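You operate a simulated robot arm through the tools that you are given. There is no shell and no other tool. Be economical: measure what you need, move in short steps, check, and stop when the job is done.

You are at the controls of a simulated robot arm. One attempt, no reset.

JOB
Scrub the old grease off the wheel lock's plate, then oil a patch on it.
Fine: stiff brush to scrub, gold brush to oil, both back; leave the lock clamped in the vice.

Only the result counts: the job must be done as asked and must still hold three seconds after the hand-in. Knocking over, shifting, dropping, spilling or breaking anything else fails it.

ROBOT AND FRAMES
A 6-joint arm with a two-finger parallel gripper, fixed in place. Base frame: the origin is at the foot of the arm, x ahead of it, y to its left, z up; the work surface is at about z = 800. Lengths are in mm, angles in rad, forces in N, time in s.
With the tool pointing down near the work surface it reaches from about 260 to 680 mm from the base axis. Its first joint turns from -1.152 to 1.152 rad. Payload 2.9 kg.
The TCP is the grasp point between the finger pads, 30 mm short of the fingertips. In the tool frame z runs along the fingers and y along their closing line. The gripper opens to 110 mm. The fingers are 20 mm wide and 10 mm thick; the gripper's body (48 by 112 mm) begins 55 mm behind the TCP.
Orientation is told as [roll, pitch, yaw] about the base's x, y, z axes, in that order, counted from this pose: with the fingers straight down and closing along the base's y, the tool's x points along the base's -x, its y along +y and its z along -z.

CONTROLS
- The arm moves only by the tool play_rows. Its arguments are lists of equal length, an entry for each row: "travel": the shift along the tool's x, y, z in units of 40 mm (1.0 is 40 mm), a list of three; "rotation": the turn, a rotation vector about the tool's x, y, z in units of 5 degrees (1.0 is 5 degrees), a list of three; "jaw": the finger opening in mm, from 0 to 110. In form: {"travel": [[tx, ty, tz], ...], "rotation": [[rx, ry, rz], ...], "jaw": [jaw, ...]}. A call has 1 to 12 rows; each row shifts and turns the commanded pose from where the row before left it, along the tool's axes as they then stand. A call with a number of a shift or a turn outside -1 to 1 is refused whole. A row lasts 0.2 s, in which the tool goes at most 50 mm and 0.15 rad; a call with a longer step from one row to the next is refused whole, and so is a gripper value outside its range. A pose out of reach is approached as far as the arm can. The call stops where the force on the tool passes 40 N (or 10 N more than at its start, if that is more) or the arm is blocked; 0.2 s more then pass. The fingers move at their own pace (about 108 mm/s each) and stop on an object; they squeeze with about 20 N. The grip force told is the motor's: it shows also when the fingers shut on nothing. Time passes only in rows, and 0.2 s behind the last, so rows that do not move let the fingers close. The reply holds the time, the measured pose of the TCP, the force on the tool along the base axes, the opening and the grip force, in the units named above and with some noise, and new pictures: "pictures" is both (left out), scene, wrist or none.
- Cameras (640 x 400 px; columns grow to the right, rows downward): "scene" is fixed at [83.9, 435.5, 1391.9]; the picture's right is [-0.70, -0.72, 0.00], its down [-0.35, 0.35, -0.87] and it looks along [0.62, -0.61, -0.50] (base axes); focal length 325 px, centre (320, 200). "wrist" rides on the gripper at [-36, 0, -57] in the tool frame; the picture's right is [0.00, -1.00, 0.00], its down [0.97, 0.00, -0.24] and it looks along [0.24, 0.00, 0.97] (tool axes); focal length 218 px, centre (320, 200).
- pixel_to_xyz(camera, pixels): there is no depth. For up to 12 entries [column, row, z] of the newest picture of that camera ("zoom" is the newest enlarged one), the place [x, y] in the base frame at which the ray of that pixel passes the height z, good to about 2 mm. No time passes.
- enlarge(camera, box): a new picture of the part [left, top, right, bottom] of that camera's present view, enlarged. No time passes.
- close_job(): hands the job in; it is judged then, once.

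Work in short steps. Measure before you move; look again where a grasp or a placing could have gone wrong, and mend it. You have 80 turns and 150 pictures in all, those below and enlarged ones among them. Open the gripper and draw the arm clear of the work before you hand the job in, unless the task says otherwise; then end with one line.

The tools are called after "Emit:" as name(argument=value, ...) on one line, values as JSON. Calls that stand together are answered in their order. play_rows: Moves the arm, as the interface text tells. Its arguments: {"type":"object","properties":{"travel":{"type":"array","items":{"type":"array","items":{"type":"number"}}},"rotation":{"type":"array","items":{"type":"array","items":{"type":"number"}}},"jaw":{"type":"array","items":{"type":"number"}},"pictures":{"type":"string","enum":["both","scene","wrist","none"]}},"required":["travel","rotation","jaw"]} The other tools are called the same way: pixel_to_xyz (camera, pixels) gives the place at which the rays of pixels pass given heights; enlarge (camera, box) takes an enlarged picture of a part of a camera's view; close_job () hands the job in.

At the start:

```text
t: 0.0
ee_pos: [440.8, -130.9, 1229.2]
tool_rot: [0.001, 0.001, 0.002]
ft_force: [0.2, 0.6, -1.0]
grip_width: 109.9
gripper_force: 0.1
```

scene: 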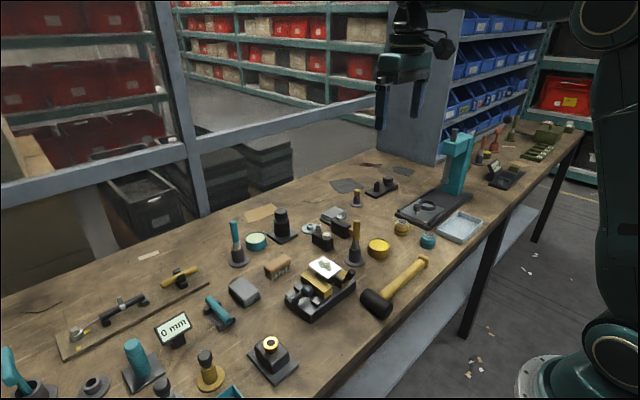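
wrist: 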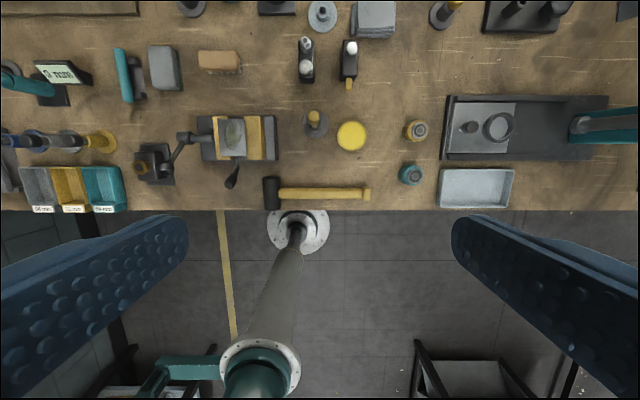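

The vice with the lock is near scene (322,280), with brush holders nearby. I'll enlarge both views to identify the tools.

Emit:
enlarge(camera="scene", box=[210, 180, 450, 330])

Emit:
enlarge(camera="wrist", box=[130, 0, 450, 200])

```text
2.67 times, centred on (330, 255) of scene
```

zoom: 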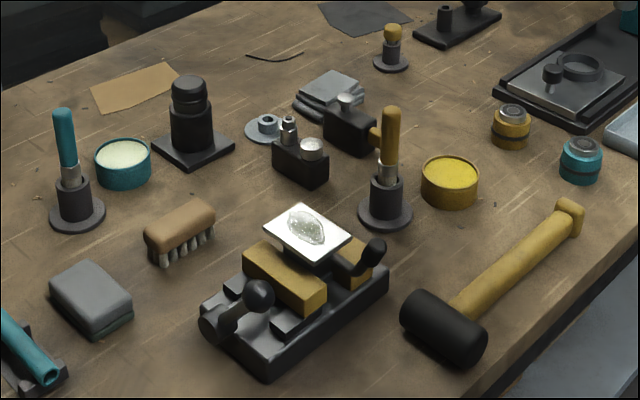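

```text
2.00 times, centred on (290, 100) of wrist
```

zoom: 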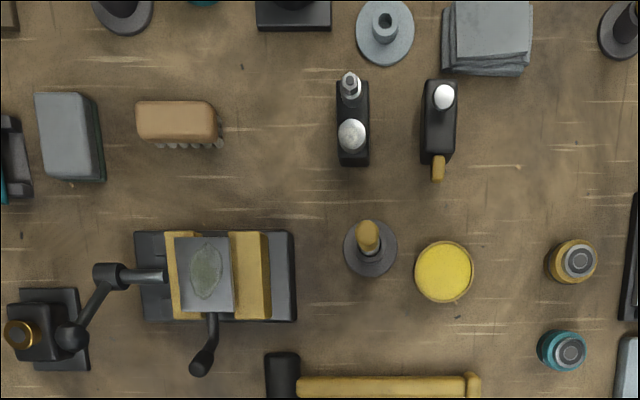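

I'll triangulate the plate, the stiff brush, the gold brush and the pot from both views.

Emit:
pixel_to_xyz(camera="zoom", pixels=[[205, 273, 850], [205, 273, 880], [177, 120, 830], [177, 120, 850], [367, 228, 880], [367, 228, 920], [444, 271, 820], [444, 271, 840], [176, 238, 870], [232, 310, 870], [371, 249, 800], [228, 236, 870]])

Emit:
pixel_to_xyz(camera="scene", pixels=[[325.1, 266.3, 850], [325.1, 266.3, 880], [277.5, 261, 830], [277.5, 261, 850], [356.5, 222, 880], [356.5, 222, 920], [378.7, 245, 820], [378.7, 245, 840], [322, 256.5, 870], [355, 260, 800], [323, 278.5, 870], [308, 267, 870]])

```text
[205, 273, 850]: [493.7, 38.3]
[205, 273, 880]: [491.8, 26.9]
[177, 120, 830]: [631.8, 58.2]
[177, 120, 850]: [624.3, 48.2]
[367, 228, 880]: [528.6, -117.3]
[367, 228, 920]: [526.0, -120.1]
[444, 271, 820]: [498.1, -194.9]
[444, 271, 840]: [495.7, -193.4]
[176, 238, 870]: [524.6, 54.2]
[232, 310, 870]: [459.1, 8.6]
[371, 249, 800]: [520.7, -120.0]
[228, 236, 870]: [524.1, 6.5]
```

```text
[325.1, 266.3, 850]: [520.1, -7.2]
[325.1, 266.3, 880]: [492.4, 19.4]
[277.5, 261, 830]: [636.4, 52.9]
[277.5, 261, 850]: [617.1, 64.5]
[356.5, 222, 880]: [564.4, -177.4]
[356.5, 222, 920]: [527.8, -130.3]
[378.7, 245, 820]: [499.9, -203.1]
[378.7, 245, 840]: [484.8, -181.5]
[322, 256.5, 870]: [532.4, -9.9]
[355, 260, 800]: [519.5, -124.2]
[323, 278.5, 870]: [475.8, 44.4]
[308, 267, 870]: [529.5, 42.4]
```

The plate top is at about z 884, centred near (491, 25). The stiff brush is near (632, 57), with its top at about z 834. I'll move above the brush.

Emit:
play_rows(travel=[[-0.53, 0.587, 0.7], [-0.53, 0.587, 0.7], [-0.53, 0.587, 0.7], [-0.53, 0.587, 0.7], [-0.53, 0.587, 0.7], [-0.53, 0.587, 0.7], [-0.53, 0.587, 0.7], [-0.53, 0.587, 0.7]], rotation=[[0, 0, 0], [0, 0, 0], [0, 0, 0], [0, 0, 0], [0, 0, 0], [0, 0, 0], [0, 0, 0], [0, 0, 0]], jaw=[110, 110, 110, 110, 110, 110, 110, 110], pictures="wrist")

```text
t: 1.8
ee_pos: [608.9, 57.1, 1004.9]
tool_rot: [0.0, -0.001, 0.0]
ft_force: [-0.1, 0.8, 0.4]
grip_width: 109.8
gripper_force: 0.1
```

wrist: 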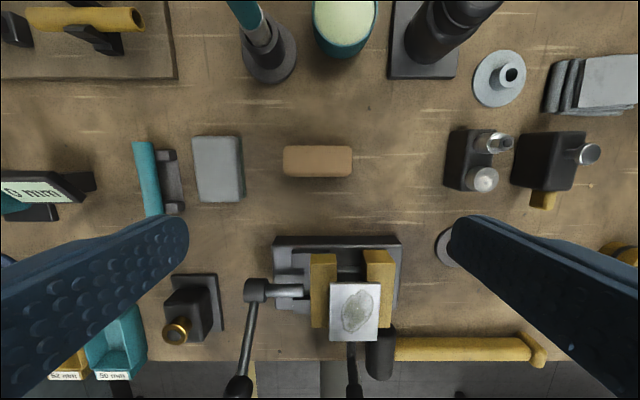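

Emit:
enlarge(camera="wrist", box=[240, 120, 420, 350])

Emit:
pixel_to_xyz(camera="wrist", pixels=[[283, 146, 836], [353, 146, 836], [318, 146, 836], [318, 176, 836], [330, 283, 884], [379, 283, 884], [330, 340, 884], [377, 340, 884], [357, 312, 884]])

Emit:
enlarge(camera="scene", box=[250, 230, 370, 305])

```text
1.74 times, centred on (330, 235) of wrist
```

zoom: 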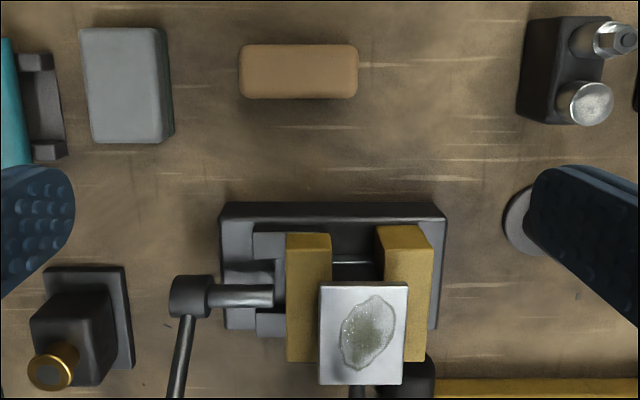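

```text
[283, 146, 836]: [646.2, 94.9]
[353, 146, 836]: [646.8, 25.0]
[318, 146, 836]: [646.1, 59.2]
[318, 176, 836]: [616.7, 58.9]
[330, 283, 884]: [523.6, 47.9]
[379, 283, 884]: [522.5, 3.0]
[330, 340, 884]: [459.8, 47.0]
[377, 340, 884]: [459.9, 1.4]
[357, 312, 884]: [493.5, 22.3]
```

```text
5.33 times, centred on (310, 268) of scene
```

zoom: 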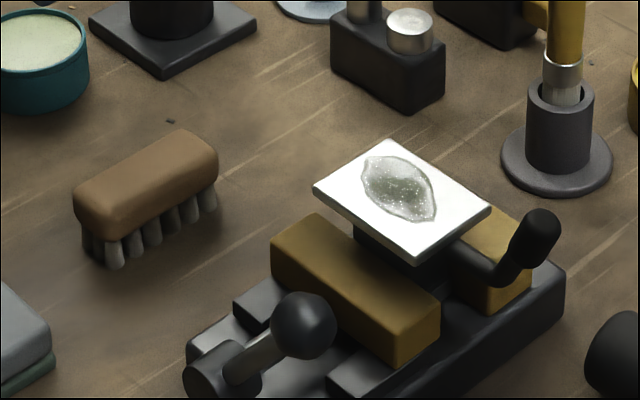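

The stiff brush is about 70 x 29 mm, centred at (632, 59), with its wood at roughly z 815–836. I'll grip it across its ends with the fingertips at about 813, with no rotation needed.

Emit:
play_rows(travel=[[-0.578, 0.05, 0.2], [0, 0, 0.95], [0, 0, 0.95], [0, 0, 0.95], [0, 0, 0.95], [0, 0, 0.05]], rotation=[[0, 0, 0], [0, 0, 0], [0, 0, 0], [0, 0, 0], [0, 0, 0], [0, 0, 0]], jaw=[95, 95, 95, 95, 95, 95])

```text
t: 3.2
ee_pos: [634.2, 60.1, 842.8]
tool_rot: [0.0, -0.001, 0.0]
ft_force: [-0.4, 0.1, 0.4]
grip_width: 94.9
gripper_force: 0.0
```

scene: 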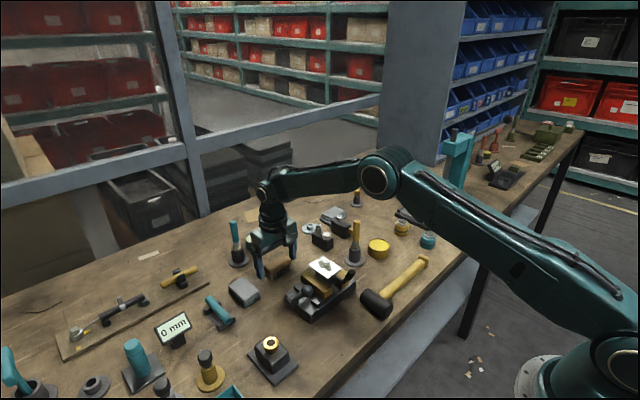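
wrist: 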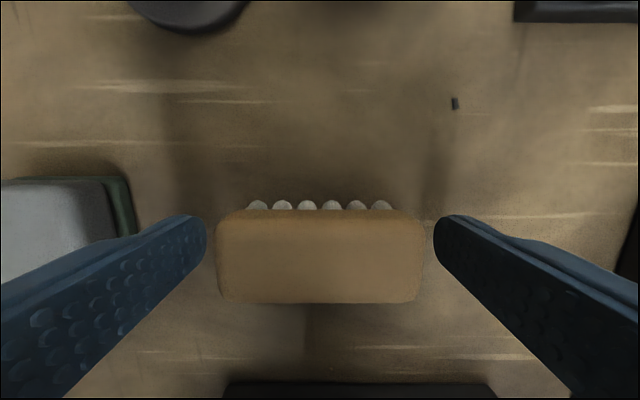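

The brush sits between the fingers. I'll check its x centre against the TCP before closing.

Emit:
pixel_to_xyz(camera="wrist", pixels=[[320, 211, 836], [320, 303, 836], [218, 255, 836], [420, 255, 836], [320, 202, 815], [320, 300, 830]])

Emit:
enlarge(camera="scene", box=[230, 210, 350, 300])

```text
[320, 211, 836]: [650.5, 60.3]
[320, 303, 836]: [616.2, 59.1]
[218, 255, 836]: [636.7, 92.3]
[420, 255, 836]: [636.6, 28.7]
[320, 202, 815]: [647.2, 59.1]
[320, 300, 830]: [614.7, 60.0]
```

```text
4.44 times, centred on (290, 255) of scene
```

zoom: 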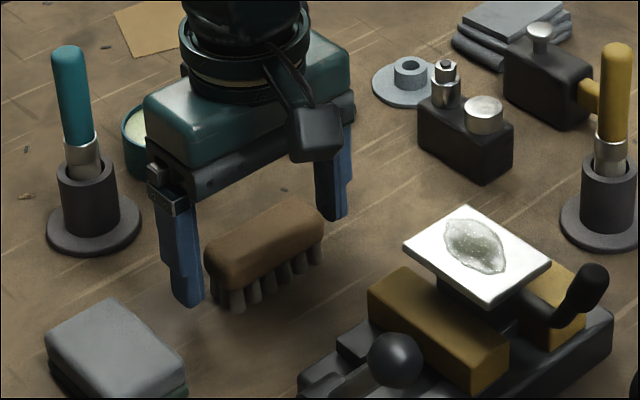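

The TCP is centred on the brush to within 2 mm. The brush top looks nearer z 828, so I'll lower 4 mm and close.

Emit:
play_rows(travel=[[0, 0, 0.1], [0, 0, 0], [0, 0, 0], [0, 0, 0]], rotation=[[0, 0, 0], [0, 0, 0], [0, 0, 0], [0, 0, 0]], jaw=[95, 60, 60, 60], pictures="none")

Emit:
play_rows(travel=[[0, 0, -0.5], [0, 0, -1], [0, 0, -1]], rotation=[[0, 0, 0], [0, 0, 0], [0, 0, 0]], jaw=[60, 60, 60])

```text
t: 4.2
ee_pos: [632.6, 59.5, 839.9]
tool_rot: [-0.001, 0.001, 0.0]
ft_force: [0.4, 0.7, 0.2]
grip_width: 71.7
gripper_force: 19.8
```

```text
t: 5.0
ee_pos: [632.9, 60.7, 939.6]
tool_rot: [0.0, 0.001, 0.001]
ft_force: [0.5, 0.1, -0.8]
grip_width: 71.5
gripper_force: 19.5
```

scene: 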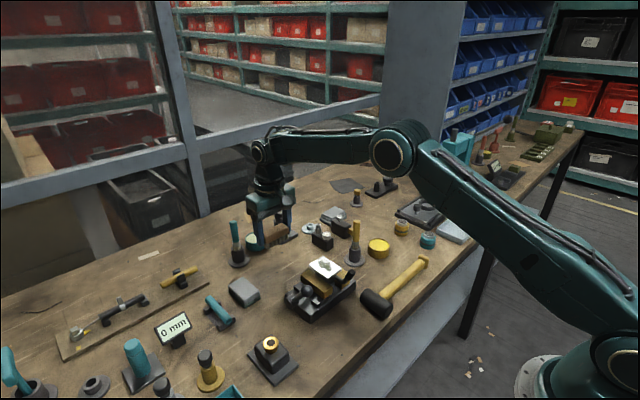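
wrist: 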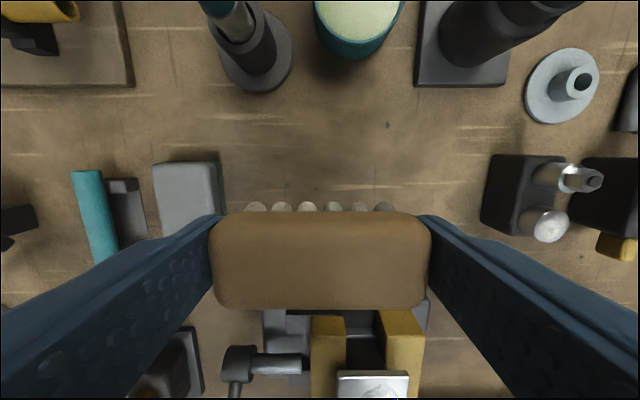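

The brush is held at 71.6 mm. Bristle tips are about 39.5 mm below the TCP. I'll move above the plate centre (491, 25).

Emit:
play_rows(travel=[[0, 0, -0.25], [0.887, -0.219, 0], [0.887, -0.219, 0], [0.887, -0.219, 0], [0.887, -0.219, 0]], rotation=[[0, 0, 0], [0, 0, 0], [0, 0, 0], [0, 0, 0], [0, 0, 0]], jaw=[60, 60, 60, 60, 60])

Emit:
enlarge(camera="scene", box=[260, 200, 400, 300])

```text
t: 6.2
ee_pos: [491.1, 25.1, 949.9]
tool_rot: [0.0, 0.0, 0.001]
ft_force: [-0.8, 0.4, -0.6]
grip_width: 71.5
gripper_force: 19.7
```

scene: 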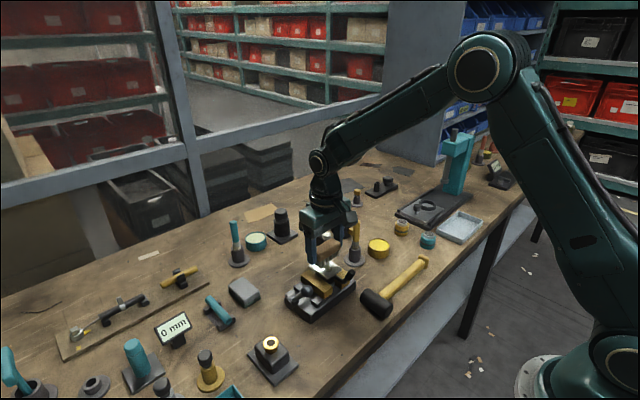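
wrist: 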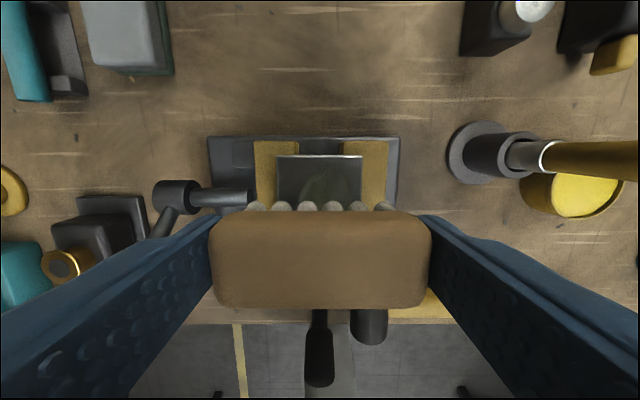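

```text
4.00 times, centred on (330, 250) of scene
```

zoom: 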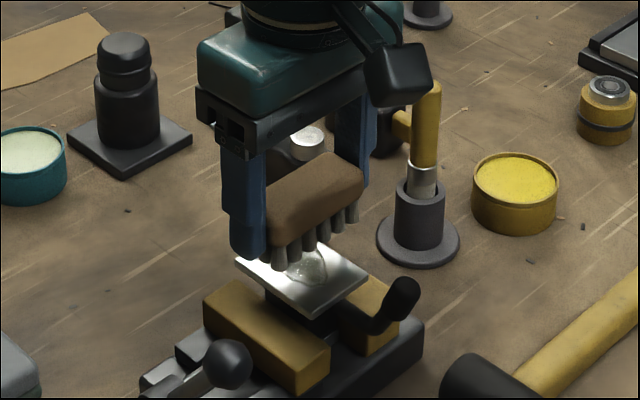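

The brush is over the patch. I'll lower in small steps towards contact at about TCP z 923.

Emit:
play_rows(travel=[[0, 0, 0.5], [0, 0, 0.1], [0, 0, 0.05], [0, 0, 0]], rotation=[[0, 0, 0], [0, 0, 0], [0, 0, 0], [0, 0, 0]], jaw=[60, 60, 60, 60], pictures="none")

Emit:
enlarge(camera="scene", box=[290, 230, 370, 280])

```text
t: 7.2
ee_pos: [491.5, 23.8, 925.1]
tool_rot: [0.0, -0.001, -0.001]
ft_force: [-2.8, -2.4, 16.2]
grip_width: 71.4
gripper_force: 20.2
```

```text
8.00 times, centred on (330, 255) of scene
```

zoom: 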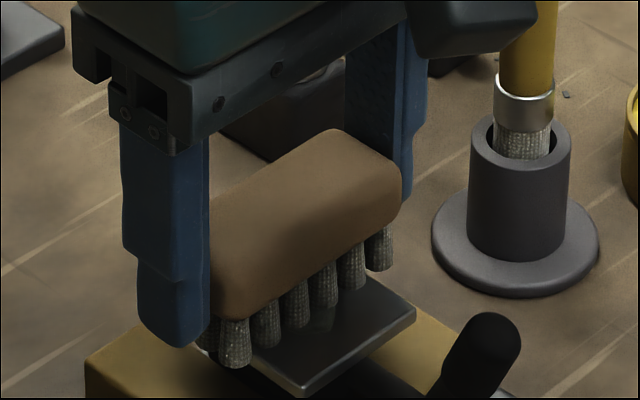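

Contact made at 16 N with TCP z 925. I'll back off slightly and scrub back and forth along x.

Emit:
play_rows(travel=[[0.2, 0, -0.015], [0.2, 0, 0], [-0.2, 0, 0], [-0.2, 0, 0], [-0.2, 0, 0], [-0.2, 0, 0], [0.2, 0, 0], [0.2, 0, 0], [0.2, 0, 0], [0.2, 0, 0], [-0.2, 0, 0], [-0.2, 0, 0]], rotation=[[0, 0, 0], [0, 0, 0], [0, 0, 0], [0, 0, 0], [0, 0, 0], [0, 0, 0], [0, 0, 0], [0, 0, 0], [0, 0, 0], [0, 0, 0], [0, 0, 0], [0, 0, 0]], jaw=[60, 60, 60, 60, 60, 60, 60, 60, 60, 60, 60, 60])

Emit:
enlarge(camera="scene", box=[290, 230, 370, 280])

```text
t: 9.8
ee_pos: [489.9, 25.9, 923.0]
tool_rot: [0.0, 0.003, 0.0]
ft_force: [-2.9, 0.2, 5.9]
grip_width: 71.7
gripper_force: 19.6
```

scene: 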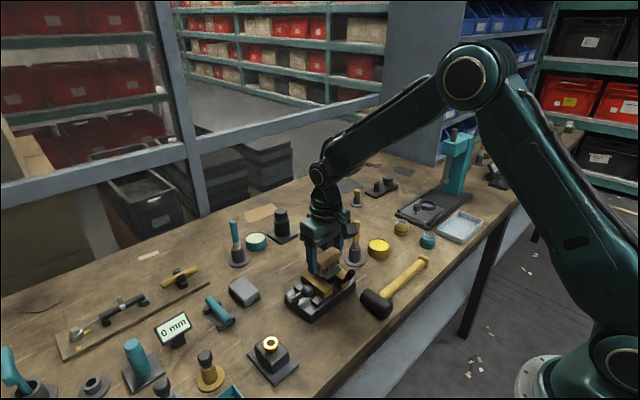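
wrist: 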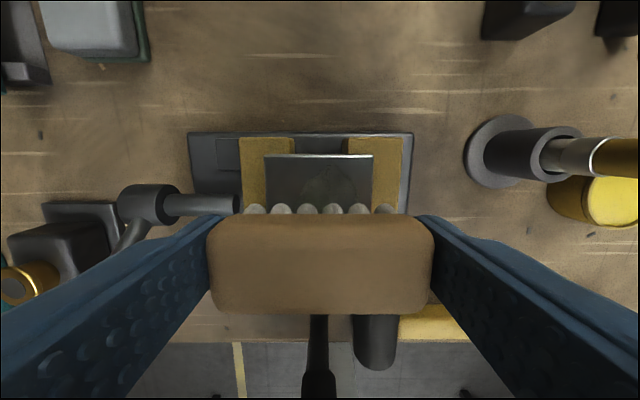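

```text
8.00 times, centred on (330, 255) of scene
```

zoom: 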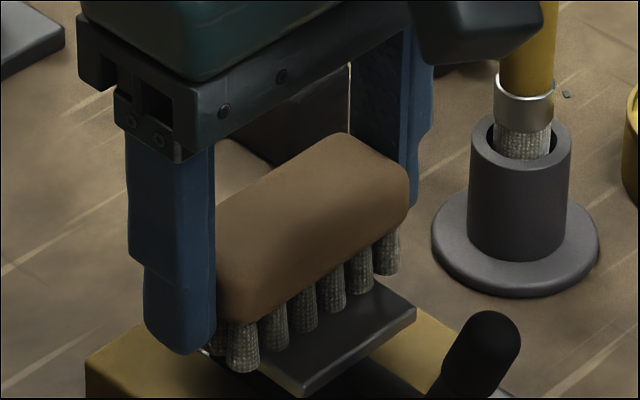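

Contact force is about 6 N and stable. I'll lift and pull away to inspect the patch.

Emit:
play_rows(travel=[[0, 0, -0.6], [-0.9, 0, -0.3], [-0.9, 0, 0]], rotation=[[0, 0, 0], [0, 0, 0], [0, 0, 0]], jaw=[60, 60, 60], pictures="none")

Emit:
enlarge(camera="scene", box=[270, 220, 370, 300])

Emit:
enlarge(camera="wrist", box=[200, 160, 440, 360])

```text
t: 10.6
ee_pos: [563.6, 26.9, 958.8]
tool_rot: [0.0, 0.001, -0.001]
ft_force: [-0.1, -0.1, -0.9]
grip_width: 71.5
gripper_force: 19.6
```

```text
5.00 times, centred on (320, 260) of scene
```

zoom: 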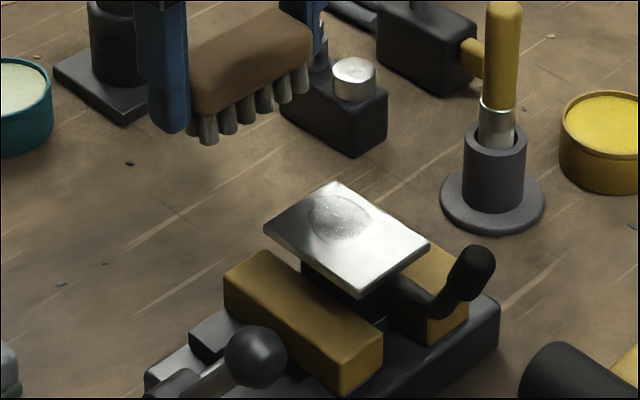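

```text
2.00 times, centred on (320, 260) of wrist
```

zoom: 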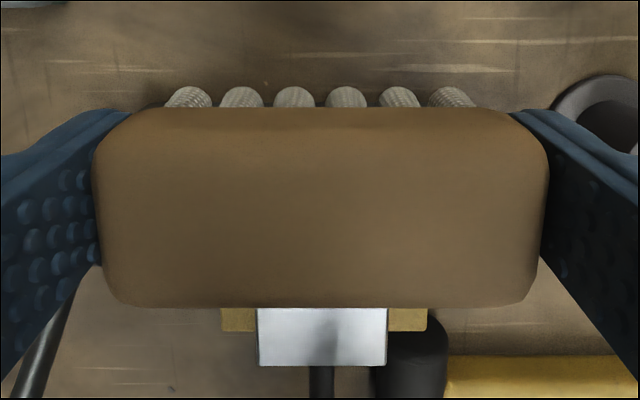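

The grease is fading, and the remainder is toward the +x half of the plate. I'll go back down and scrub x 488–513 more, also shifting a little in y.

Emit:
play_rows(travel=[[0.8, -0.02, 0], [0.78, -0.02, 0], [0, 0, 0.6], [0, 0, 0.22], [0, 0, 0.06]], rotation=[[0, 0, 0], [0, 0, 0], [0, 0, 0], [0, 0, 0], [0, 0, 0]], jaw=[60, 60, 60, 60, 60], pictures="none")

Emit:
play_rows(travel=[[-0.15, 0, 0], [-0.15, 0, 0], [0.2, 0, 0], [0.2, 0, 0], [0.2, 0, 0], [-0.2, 0.1, 0], [-0.2, 0, 0], [-0.2, -0.2, 0], [0.2, 0, 0], [0.2, 0.1, 0], [-0.2, 0, 0], [-0.2, 0, 0]], rotation=[[0, 0, 0], [0, 0, 0], [0, 0, 0], [0, 0, 0], [0, 0, 0], [0, 0, 0], [0, 0, 0], [0, 0, 0], [0, 0, 0], [0, 0, 0], [0, 0, 0], [0, 0, 0]], jaw=[60, 60, 60, 60, 60, 60, 60, 60, 60, 60, 60, 60], pictures="none")

```text
t: 11.8
ee_pos: [498.8, 23.5, 924.5]
tool_rot: [0.0, -0.001, 0.001]
ft_force: [0.2, 0.0, -0.3]
grip_width: 71.7
gripper_force: 19.4
```

```text
t: 14.4
ee_pos: [510.8, 24.3, 923.3]
tool_rot: [0.001, 0.0, 0.001]
ft_force: [-0.5, -0.2, 0.6]
grip_width: 71.7
gripper_force: 19.8
```

Those strokes had no contact (force about 0). I'll lower 1 mm at a time.

Emit:
play_rows(travel=[[0.2, 0, 0.025], [0, 0, 0]], rotation=[[0, 0, 0], [0, 0, 0]], jaw=[60, 60], pictures="none")

Emit:
play_rows(travel=[[0, 0, 0.025], [0, 0, 0]], rotation=[[0, 0, 0], [0, 0, 0]], jaw=[60, 60], pictures="none")

```text
t: 15.0
ee_pos: [506.1, 23.1, 924.6]
tool_rot: [0.001, -0.001, 0.0]
ft_force: [1.4, 0.2, 3.2]
grip_width: 71.2
gripper_force: 20.0
```

```text
t: 15.6
ee_pos: [504.3, 22.8, 923.8]
tool_rot: [0.001, -0.003, 0.001]
ft_force: [1.3, 1.6, 17.4]
grip_width: 71.5
gripper_force: 20.0
```

Contact is at 17 N. I'll ease off about 0.4 mm and scrub.

Emit:
play_rows(travel=[[-0.15, 0, -0.01], [-0.1, 0, 0], [0.2, 0, 0], [0.2, 0, 0], [0.2, 0, 0], [-0.2, 0.1, 0], [-0.2, 0, 0], [-0.2, -0.2, 0], [0.2, 0, 0], [0.2, 0.1, 0], [0.2, 0, 0], [0.2, 0, 0]], rotation=[[0, 0, 0], [0, 0, 0], [0, 0, 0], [0, 0, 0], [0, 0, 0], [0, 0, 0], [0, 0, 0], [0, 0, 0], [0, 0, 0], [0, 0, 0], [0, 0, 0], [0, 0, 0]], jaw=[60, 60, 60, 60, 60, 60, 60, 60, 60, 60, 60, 60], pictures="none")

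Emit:
play_rows(travel=[[0, 0, -0.6], [-0.95, 0, -0.3], [-0.95, 0, 0], [-0.2, 0, 0]], rotation=[[0, 0, 0], [0, 0, 0], [0, 0, 0], [0, 0, 0]], jaw=[60, 60, 60, 60], pictures="none")

Emit:
enlarge(camera="scene", box=[270, 220, 370, 300])

```text
t: 18.2
ee_pos: [482.0, 22.4, 922.2]
tool_rot: [0.002, 0.002, 0.0]
ft_force: [0.1, 0.6, -0.7]
grip_width: 71.4
gripper_force: 20.1
```

```text
t: 19.2
ee_pos: [565.7, 21.2, 958.4]
tool_rot: [0.001, 0.0, 0.0]
ft_force: [0.5, 0.4, -0.5]
grip_width: 71.7
gripper_force: 19.9
```

```text
5.00 times, centred on (320, 260) of scene
```

zoom: 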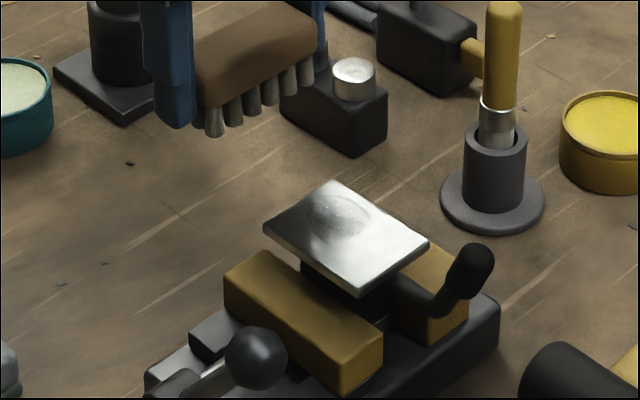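

A faint residue remains toward +x. I'll go back down and scrub with a slight downward drift to keep contact.

Emit:
play_rows(travel=[[0.8, 0.07, 0], [0.72, 0, 0], [0, 0, 0.6], [0, 0, 0.22], [0, 0, 0.07], [0, 0, 0]], rotation=[[0, 0, 0], [0, 0, 0], [0, 0, 0], [0, 0, 0], [0, 0, 0], [0, 0, 0]], jaw=[60, 60, 60, 60, 60, 60], pictures="none")

Emit:
play_rows(travel=[[0, 0, 0.025], [0, 0, 0]], rotation=[[0, 0, 0], [0, 0, 0]], jaw=[60, 60], pictures="none")

```text
t: 20.6
ee_pos: [504.1, 25.7, 923.0]
tool_rot: [0.0, 0.0, 0.0]
ft_force: [-0.3, 0.0, -0.2]
grip_width: 71.5
gripper_force: 20.3
```

```text
t: 21.2
ee_pos: [504.8, 26.1, 923.4]
tool_rot: [0.0, 0.001, -0.001]
ft_force: [0.6, -0.6, -0.1]
grip_width: 71.6
gripper_force: 19.9
```

Emit:
play_rows(travel=[[0, 0, 0.025], [0, 0, 0]], rotation=[[0, 0, 0], [0, 0, 0]], jaw=[60, 60], pictures="none")

Emit:
play_rows(travel=[[0, 0, 0.02], [0, 0, 0]], rotation=[[0, 0, 0], [0, 0, 0]], jaw=[60, 60], pictures="none")

```text
t: 21.8
ee_pos: [505.1, 26.3, 922.0]
tool_rot: [0.0, -0.001, 0.0]
ft_force: [0.6, 0.2, 1.2]
grip_width: 71.4
gripper_force: 19.4
```

```text
t: 22.4
ee_pos: [503.5, 25.3, 921.3]
tool_rot: [0.0, -0.002, 0.0]
ft_force: [-1.3, 1.1, 10.4]
grip_width: 71.7
gripper_force: 19.7
```

Contact is at 10 N. I'll scrub with small strokes, drifting down about 0.1 mm per row.

Emit:
play_rows(travel=[[-0.15, 0, 0], [-0.15, 0, 0.002], [0.2, 0, 0.002], [0.2, 0, 0.002], [0.2, 0, 0.002], [-0.2, 0.05, 0.002], [-0.2, 0, 0.002], [-0.2, -0.1, 0.002], [0.2, 0, 0.002], [0.2, 0.05, 0.002], [-0.2, 0, 0.002], [-0.2, 0, 0.002]], rotation=[[0, 0, 0], [0, 0, 0], [0, 0, 0], [0, 0, 0], [0, 0, 0], [0, 0, 0], [0, 0, 0], [0, 0, 0], [0, 0, 0], [0, 0, 0], [0, 0, 0], [0, 0, 0]], jaw=[60, 60, 60, 60, 60, 60, 60, 60, 60, 60, 60, 60], pictures="none")

Emit:
play_rows(travel=[[0.2, 0, 0.002], [0.2, 0, 0.002], [0.2, 0, 0.002], [0.2, 0, 0.002], [-0.2, 0, 0.002], [-0.2, 0, 0.002], [-0.2, 0, 0.002], [-0.2, 0, 0.002], [0.2, 0, 0.002], [0.2, 0, 0.002]], rotation=[[0, 0, 0], [0, 0, 0], [0, 0, 0], [0, 0, 0], [0, 0, 0], [0, 0, 0], [0, 0, 0], [0, 0, 0], [0, 0, 0], [0, 0, 0]], jaw=[60, 60, 60, 60, 60, 60, 60, 60, 60, 60], pictures="none")

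Emit:
play_rows(travel=[[0, 0, -0.6], [-0.95, 0, -0.3], [-0.95, 0, 0]], rotation=[[0, 0, 0], [0, 0, 0], [0, 0, 0]], jaw=[60, 60, 60], pictures="none")

Emit:
enlarge(camera="scene", box=[270, 220, 370, 300])

```text
t: 25.0
ee_pos: [514.4, 26.5, 919.6]
tool_rot: [0.001, 0.002, 0.0]
ft_force: [-3.4, 0.7, 9.1]
grip_width: 71.3
gripper_force: 20.1
```

```text
t: 27.2
ee_pos: [500.8, 25.9, 919.1]
tool_rot: [0.0, 0.001, 0.0]
ft_force: [0.0, 0.1, 0.1]
grip_width: 71.6
gripper_force: 20.2
```

```text
t: 28.0
ee_pos: [576.9, 29.2, 955.0]
tool_rot: [-0.001, 0.0, 0.0]
ft_force: [-0.2, -0.4, -0.8]
grip_width: 71.5
gripper_force: 20.1
```

```text
5.00 times, centred on (320, 260) of scene
```

zoom: 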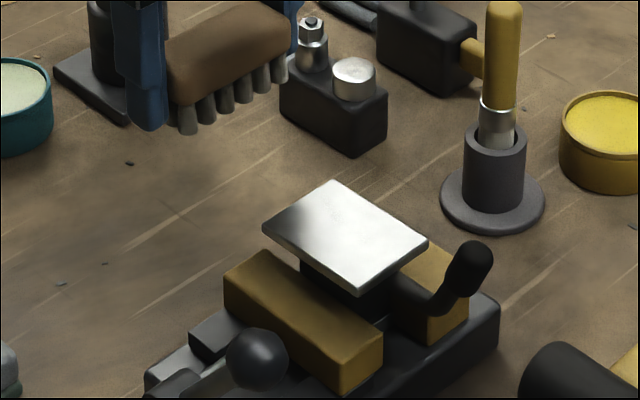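

The plate is clean. I'll take the stiff brush back to (632.5, 59.5), stopping just above the table.

Emit:
play_rows(travel=[[-0.695, 0.379, 0], [-0.695, 0.379, 0], [0, 0, 0.8], [0, 0, 0.8], [0, 0, 0.775]], rotation=[[0, 0, 0], [0, 0, 0], [0, 0, 0], [0, 0, 0], [0, 0, 0]], jaw=[60, 60, 60, 60, 60])

Emit:
enlarge(camera="scene", box=[230, 210, 350, 300])

```text
t: 29.2
ee_pos: [632.5, 56.2, 859.2]
tool_rot: [-0.001, 0.001, 0.001]
ft_force: [-1.2, -0.9, -0.5]
grip_width: 71.7
gripper_force: 19.5
```

scene: 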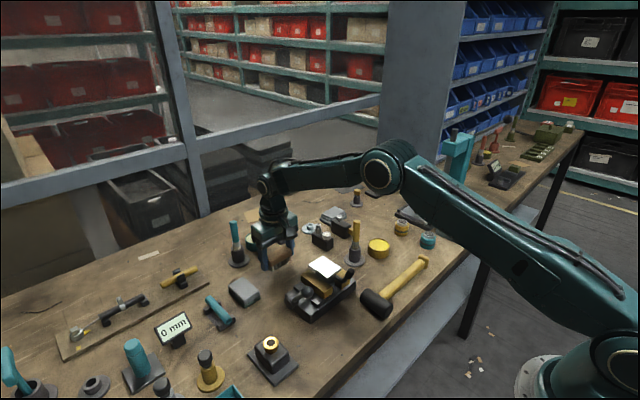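
wrist: 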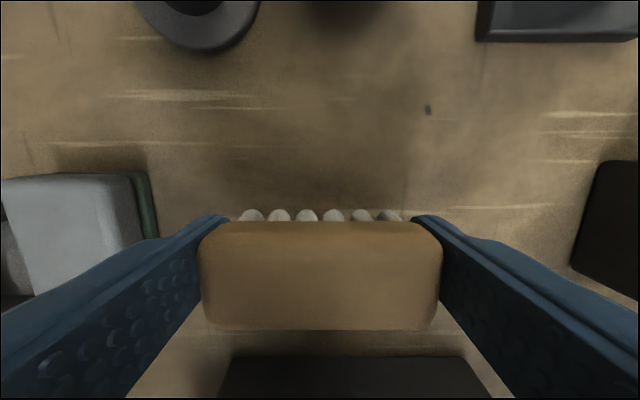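

```text
4.44 times, centred on (290, 255) of scene
```

zoom: 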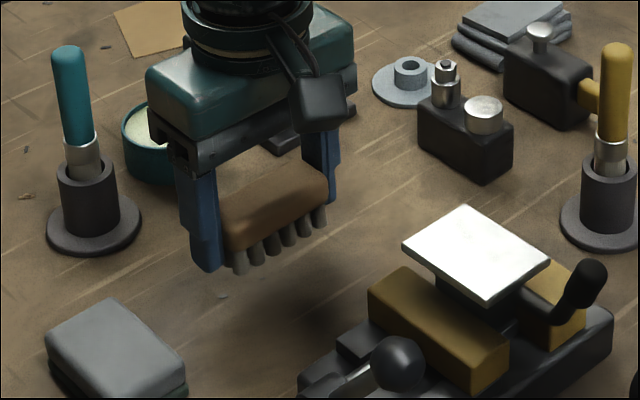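

The brush sits higher in the grip, level and square. I'll lower it to the table and feel for contact.

Emit:
play_rows(travel=[[0, 0.08, 0.4], [0, 0, 0.1], [0, 0, 0]], rotation=[[0, 0, 0], [0, 0, 0], [0, 0, 0]], jaw=[60, 60, 60], pictures="none")

Emit:
play_rows(travel=[[0, 0, 0.04], [0, 0, 0]], rotation=[[0, 0, 0], [0, 0, 0]], jaw=[60, 60], pictures="none")

```text
t: 30.0
ee_pos: [631.5, 59.8, 839.9]
tool_rot: [-0.001, 0.0, 0.001]
ft_force: [-0.1, 0.1, -0.3]
grip_width: 71.4
gripper_force: 19.9
```

```text
t: 30.6
ee_pos: [632.4, 58.8, 838.7]
tool_rot: [0.001, 0.0, 0.0]
ft_force: [0.2, 0.2, -0.6]
grip_width: 71.5
gripper_force: 20.3
```

Emit:
play_rows(travel=[[0, 0, 0.04], [0, 0, 0]], rotation=[[0, 0, 0], [0, 0, 0]], jaw=[60, 60], pictures="none")

Emit:
play_rows(travel=[[0, 0, 0.03], [0, 0, 0]], rotation=[[0, 0, 0], [0, 0, 0]], jaw=[60, 60], pictures="scene")

```text
t: 31.2
ee_pos: [632.3, 60.4, 837.4]
tool_rot: [-0.001, 0.0, 0.0]
ft_force: [0.4, 0.0, -1.0]
grip_width: 72.0
gripper_force: 19.4
```

```text
t: 31.8
ee_pos: [632.3, 58.8, 834.6]
tool_rot: [-0.001, 0.001, 0.001]
ft_force: [-0.8, 0.3, -0.5]
grip_width: 71.3
gripper_force: 19.6
```

scene: 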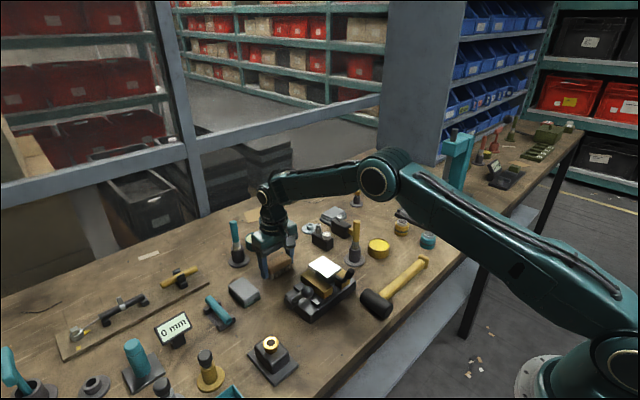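

Emit:
play_rows(travel=[[0, 0, 0.025], [0, 0, 0]], rotation=[[0, 0, 0], [0, 0, 0]], jaw=[60, 60], pictures="none")

Emit:
enlarge(camera="scene", box=[240, 230, 320, 290])

```text
t: 32.4
ee_pos: [632.1, 57.9, 833.6]
tool_rot: [-0.001, -0.001, 0.001]
ft_force: [0.3, 0.0, -0.8]
grip_width: 71.6
gripper_force: 19.8
```

```text
6.67 times, centred on (280, 260) of scene
```

zoom: 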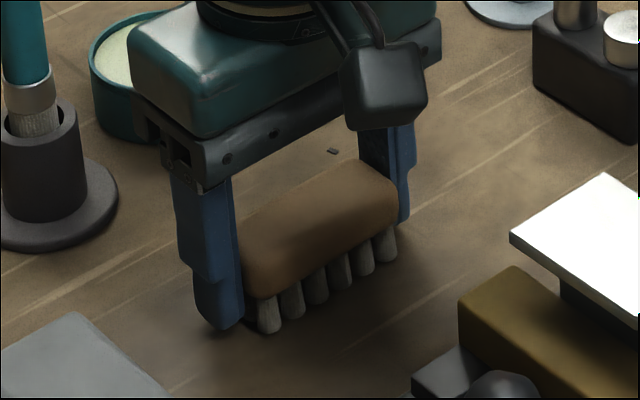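

The bristles look within 1–2 mm of the table. One more small step before releasing.

Emit:
play_rows(travel=[[0, 0, 0.02], [0, 0, 0]], rotation=[[0, 0, 0], [0, 0, 0]], jaw=[60, 60], pictures="none")

Emit:
play_rows(travel=[[0, 0, 0.015], [0, 0, 0]], rotation=[[0, 0, 0], [0, 0, 0]], jaw=[60, 60], pictures="none")

```text
t: 33.0
ee_pos: [631.4, 59.0, 833.2]
tool_rot: [-0.001, 0.0, 0.001]
ft_force: [0.0, 0.2, -0.4]
grip_width: 71.3
gripper_force: 19.8
```

```text
t: 33.6
ee_pos: [632.7, 60.0, 832.1]
tool_rot: [0.001, 0.001, 0.001]
ft_force: [0.8, 0.1, -1.2]
grip_width: 71.5
gripper_force: 20.2
```

Fingertips are at about z 802 and the brush is essentially at the table. I'll release and retreat upward.

Emit:
play_rows(travel=[[0, 0, 0], [0, 0, 0], [0, 0, 0], [0, 0, -0.5], [0, 0, -1], [0, 0, -1]], rotation=[[0, 0, 0], [0, 0, 0], [0, 0, 0], [0, 0, 0], [0, 0, 0], [0, 0, 0]], jaw=[80, 95, 95, 95, 95, 95])

Emit:
enlarge(camera="scene", box=[230, 210, 350, 300])

```text
t: 35.0
ee_pos: [631.4, 58.5, 933.5]
tool_rot: [0.0, 0.002, -0.001]
ft_force: [-0.9, 0.4, -0.6]
grip_width: 95.0
gripper_force: 0.0
```

scene: 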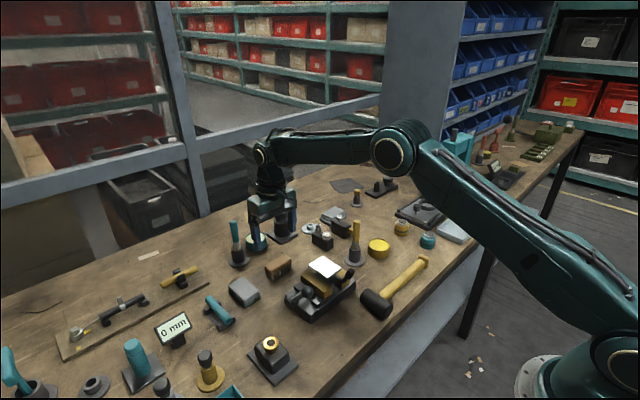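
wrist: 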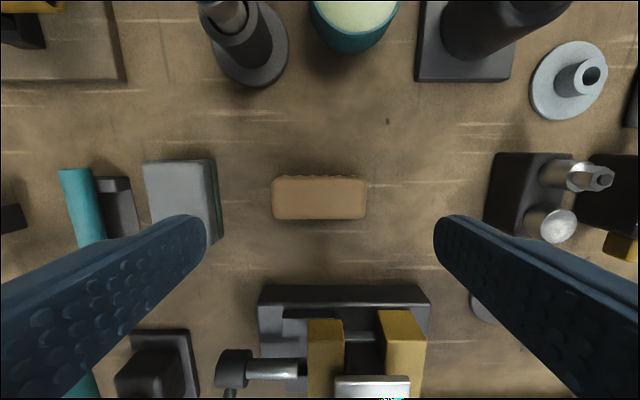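

```text
4.44 times, centred on (290, 255) of scene
```

zoom: 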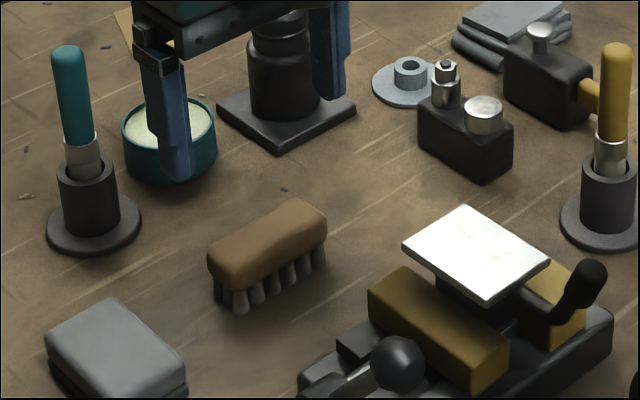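

The stiff brush is back in its place. Next I'll move to a viewpoint above the gold brush, near (515, -121), high up.

Emit:
play_rows(travel=[[0, 0, -0.95], [0.3, -0.7, -0.85], [0.5, -0.95, -0.2], [0.5, -0.95, 0], [0.5, -0.95, 0], [0.5, -0.95, 0], [0.6, 0, 0]], rotation=[[0, 0, 0], [0, 0, 0], [0, 0, 0], [0, 0, 0], [0, 0, 0], [0, 0, 0], [0, 0, 0]], jaw=[80, 60, 60, 60, 60, 60, 60])

Emit:
enlarge(camera="scene", box=[320, 195, 420, 275])

```text
t: 36.6
ee_pos: [515.0, -120.6, 1012.8]
tool_rot: [0.0, 0.002, 0.001]
ft_force: [-0.7, -0.8, -1.1]
grip_width: 59.9
gripper_force: 0.1
```

scene: 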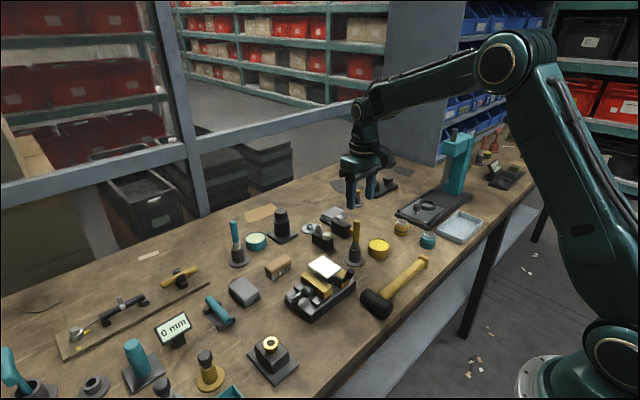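
wrist: 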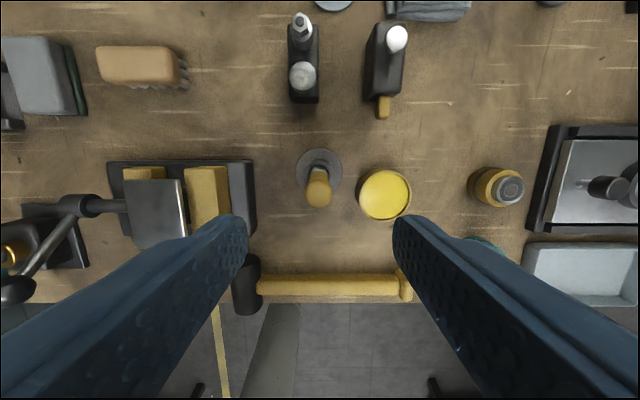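

```text
5.00 times, centred on (370, 235) of scene
```

zoom: 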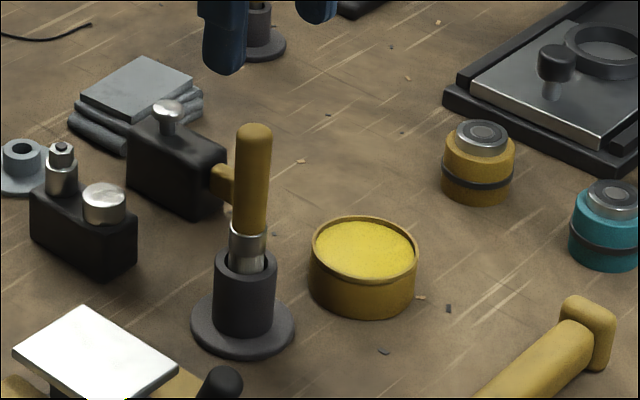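

Now measuring the handle, holder disc and pot from both views.

Emit:
pixel_to_xyz(camera="zoom", pixels=[[254, 128, 920], [254, 128, 930], [243, 318, 804], [246, 265, 840], [246, 265, 850], [248, 235, 860], [364, 250, 828], [364, 250, 835], [415, 250, 830], [312, 250, 830]])

Emit:
pixel_to_xyz(camera="wrist", pixels=[[319, 188, 920], [319, 188, 930], [319, 172, 804], [385, 194, 828], [358, 194, 830], [411, 194, 830], [385, 169, 830], [385, 220, 830], [319, 205, 915], [163, 215, 884], [127, 179, 884], [185, 179, 884]])

Emit:
enlarge(camera="wrist", box=[270, 130, 430, 230])

```text
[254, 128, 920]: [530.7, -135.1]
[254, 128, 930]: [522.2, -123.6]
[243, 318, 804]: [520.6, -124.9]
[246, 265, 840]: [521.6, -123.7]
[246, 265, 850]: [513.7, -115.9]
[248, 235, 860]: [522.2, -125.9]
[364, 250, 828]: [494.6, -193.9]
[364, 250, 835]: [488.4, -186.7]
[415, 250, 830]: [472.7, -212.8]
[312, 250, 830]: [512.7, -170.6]
```

```text
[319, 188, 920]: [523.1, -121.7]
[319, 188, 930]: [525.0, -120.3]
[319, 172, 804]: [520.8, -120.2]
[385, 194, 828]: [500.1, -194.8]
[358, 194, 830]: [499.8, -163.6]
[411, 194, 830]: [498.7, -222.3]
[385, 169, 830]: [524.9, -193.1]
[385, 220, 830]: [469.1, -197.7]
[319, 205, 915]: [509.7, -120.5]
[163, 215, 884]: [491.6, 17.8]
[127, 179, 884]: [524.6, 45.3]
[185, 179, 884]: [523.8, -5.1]
```

```text
4.00 times, centred on (350, 180) of wrist
```

zoom: 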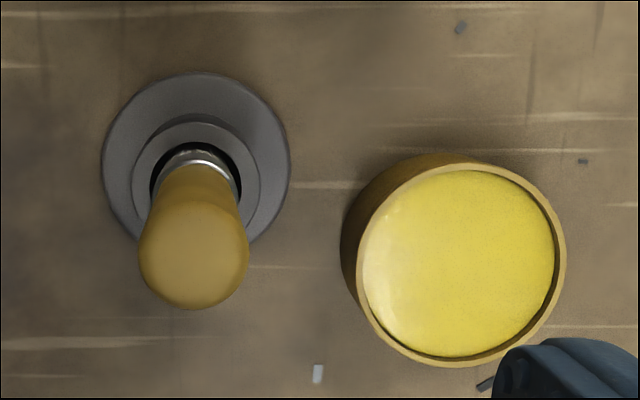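

The gold brush stands at about (521.5, -122), with its top at about z 930 and the handle from about 870 up. The pot is centred at about (498, -194). I'll descend to TCP z 905 around the handle.

Emit:
play_rows(travel=[[-0.16, -0.035, 0.3], [0, 0, 0.8], [0, 0, 0.8], [0, 0, 0.8]], rotation=[[0, 0, 0], [0, 0, 0], [0, 0, 0], [0, 0, 0]], jaw=[60, 60, 60, 60])

Emit:
enlarge(camera="scene", box=[310, 195, 420, 275])

```text
t: 37.6
ee_pos: [524.6, -122.7, 903.2]
tool_rot: [-0.001, -0.002, -0.001]
ft_force: [-0.1, 0.7, -0.1]
grip_width: 59.8
gripper_force: 0.0
```

scene: 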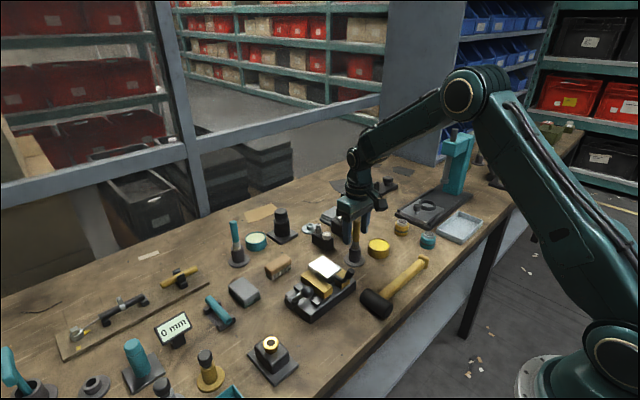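
wrist: 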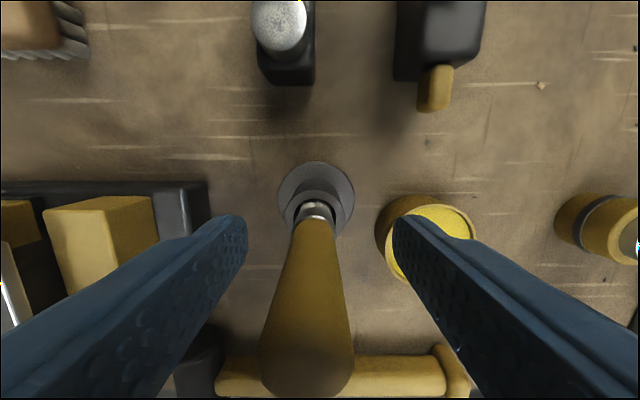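

```text
5.00 times, centred on (365, 235) of scene
```

zoom: 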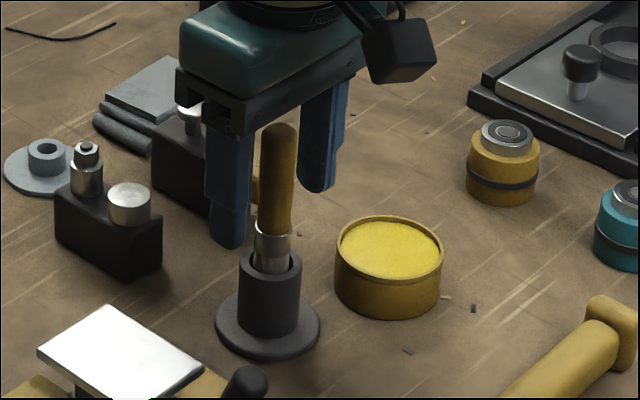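

The axis is about (521.5, -120.5). I'll nudge 2 mm in each direction and close.

Emit:
play_rows(travel=[[0.05, 0.04, 0], [0, 0, 0], [0, 0, 0], [0, 0, 0]], rotation=[[0, 0, 0], [0, 0, 0], [0, 0, 0], [0, 0, 0]], jaw=[60, 10, 10, 10], pictures="none")

Emit:
play_rows(travel=[[0, 0, -0.4], [0, 0, -0.8], [0, 0, -0.8]], rotation=[[0, 0, 0], [0, 0, 0], [0, 0, 0]], jaw=[10, 10, 10])

Emit:
enlarge(camera="scene", box=[310, 175, 420, 275])

```text
t: 38.6
ee_pos: [521.1, -120.8, 905.1]
tool_rot: [0.002, 0.001, -0.001]
ft_force: [0.0, -0.3, -0.7]
grip_width: 17.8
gripper_force: 19.8
```

```text
t: 39.4
ee_pos: [521.0, -122.5, 985.3]
tool_rot: [0.001, 0.002, 0.001]
ft_force: [0.0, 0.8, -0.2]
grip_width: 17.9
gripper_force: 20.1
```

scene: 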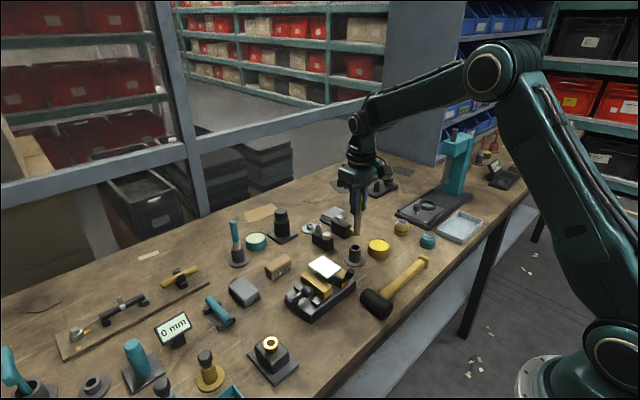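
wrist: 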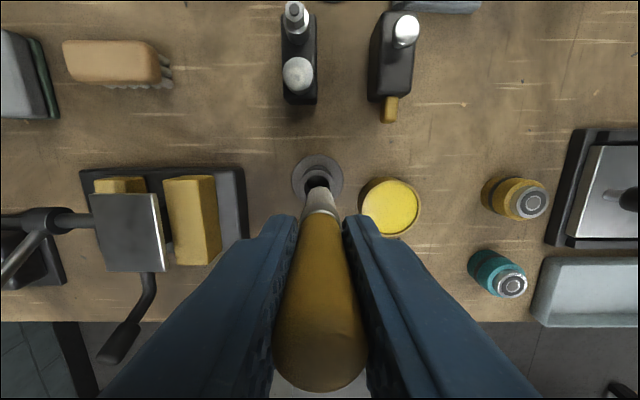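

```text
4.00 times, centred on (365, 225) of scene
```

zoom: 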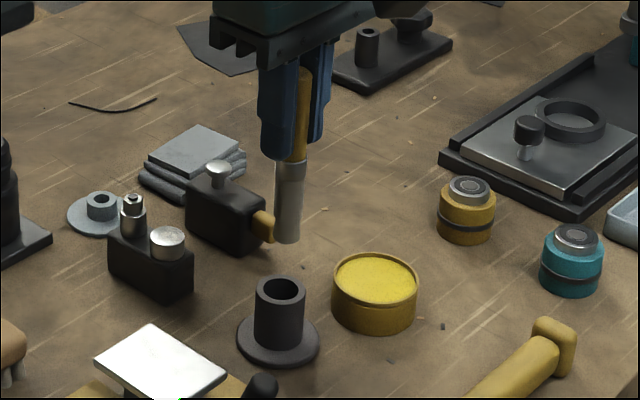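

The brush is out of its holder. I'll find its tip height and re-check the plate corners and pot.

Emit:
pixel_to_xyz(camera="zoom", pixels=[[287, 238, 880], [287, 238, 890], [287, 238, 900], [376, 279, 828]])

Emit:
pixel_to_xyz(camera="wrist", pixels=[[90, 193, 884], [157, 193, 884], [103, 272, 884], [167, 270, 884], [390, 206, 828]])

```text
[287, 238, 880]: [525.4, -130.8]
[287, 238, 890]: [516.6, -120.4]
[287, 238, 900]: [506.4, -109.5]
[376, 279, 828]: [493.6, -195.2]
```

```text
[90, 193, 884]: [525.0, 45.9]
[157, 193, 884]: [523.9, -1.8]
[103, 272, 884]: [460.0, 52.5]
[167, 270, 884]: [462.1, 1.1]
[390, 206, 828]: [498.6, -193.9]
```

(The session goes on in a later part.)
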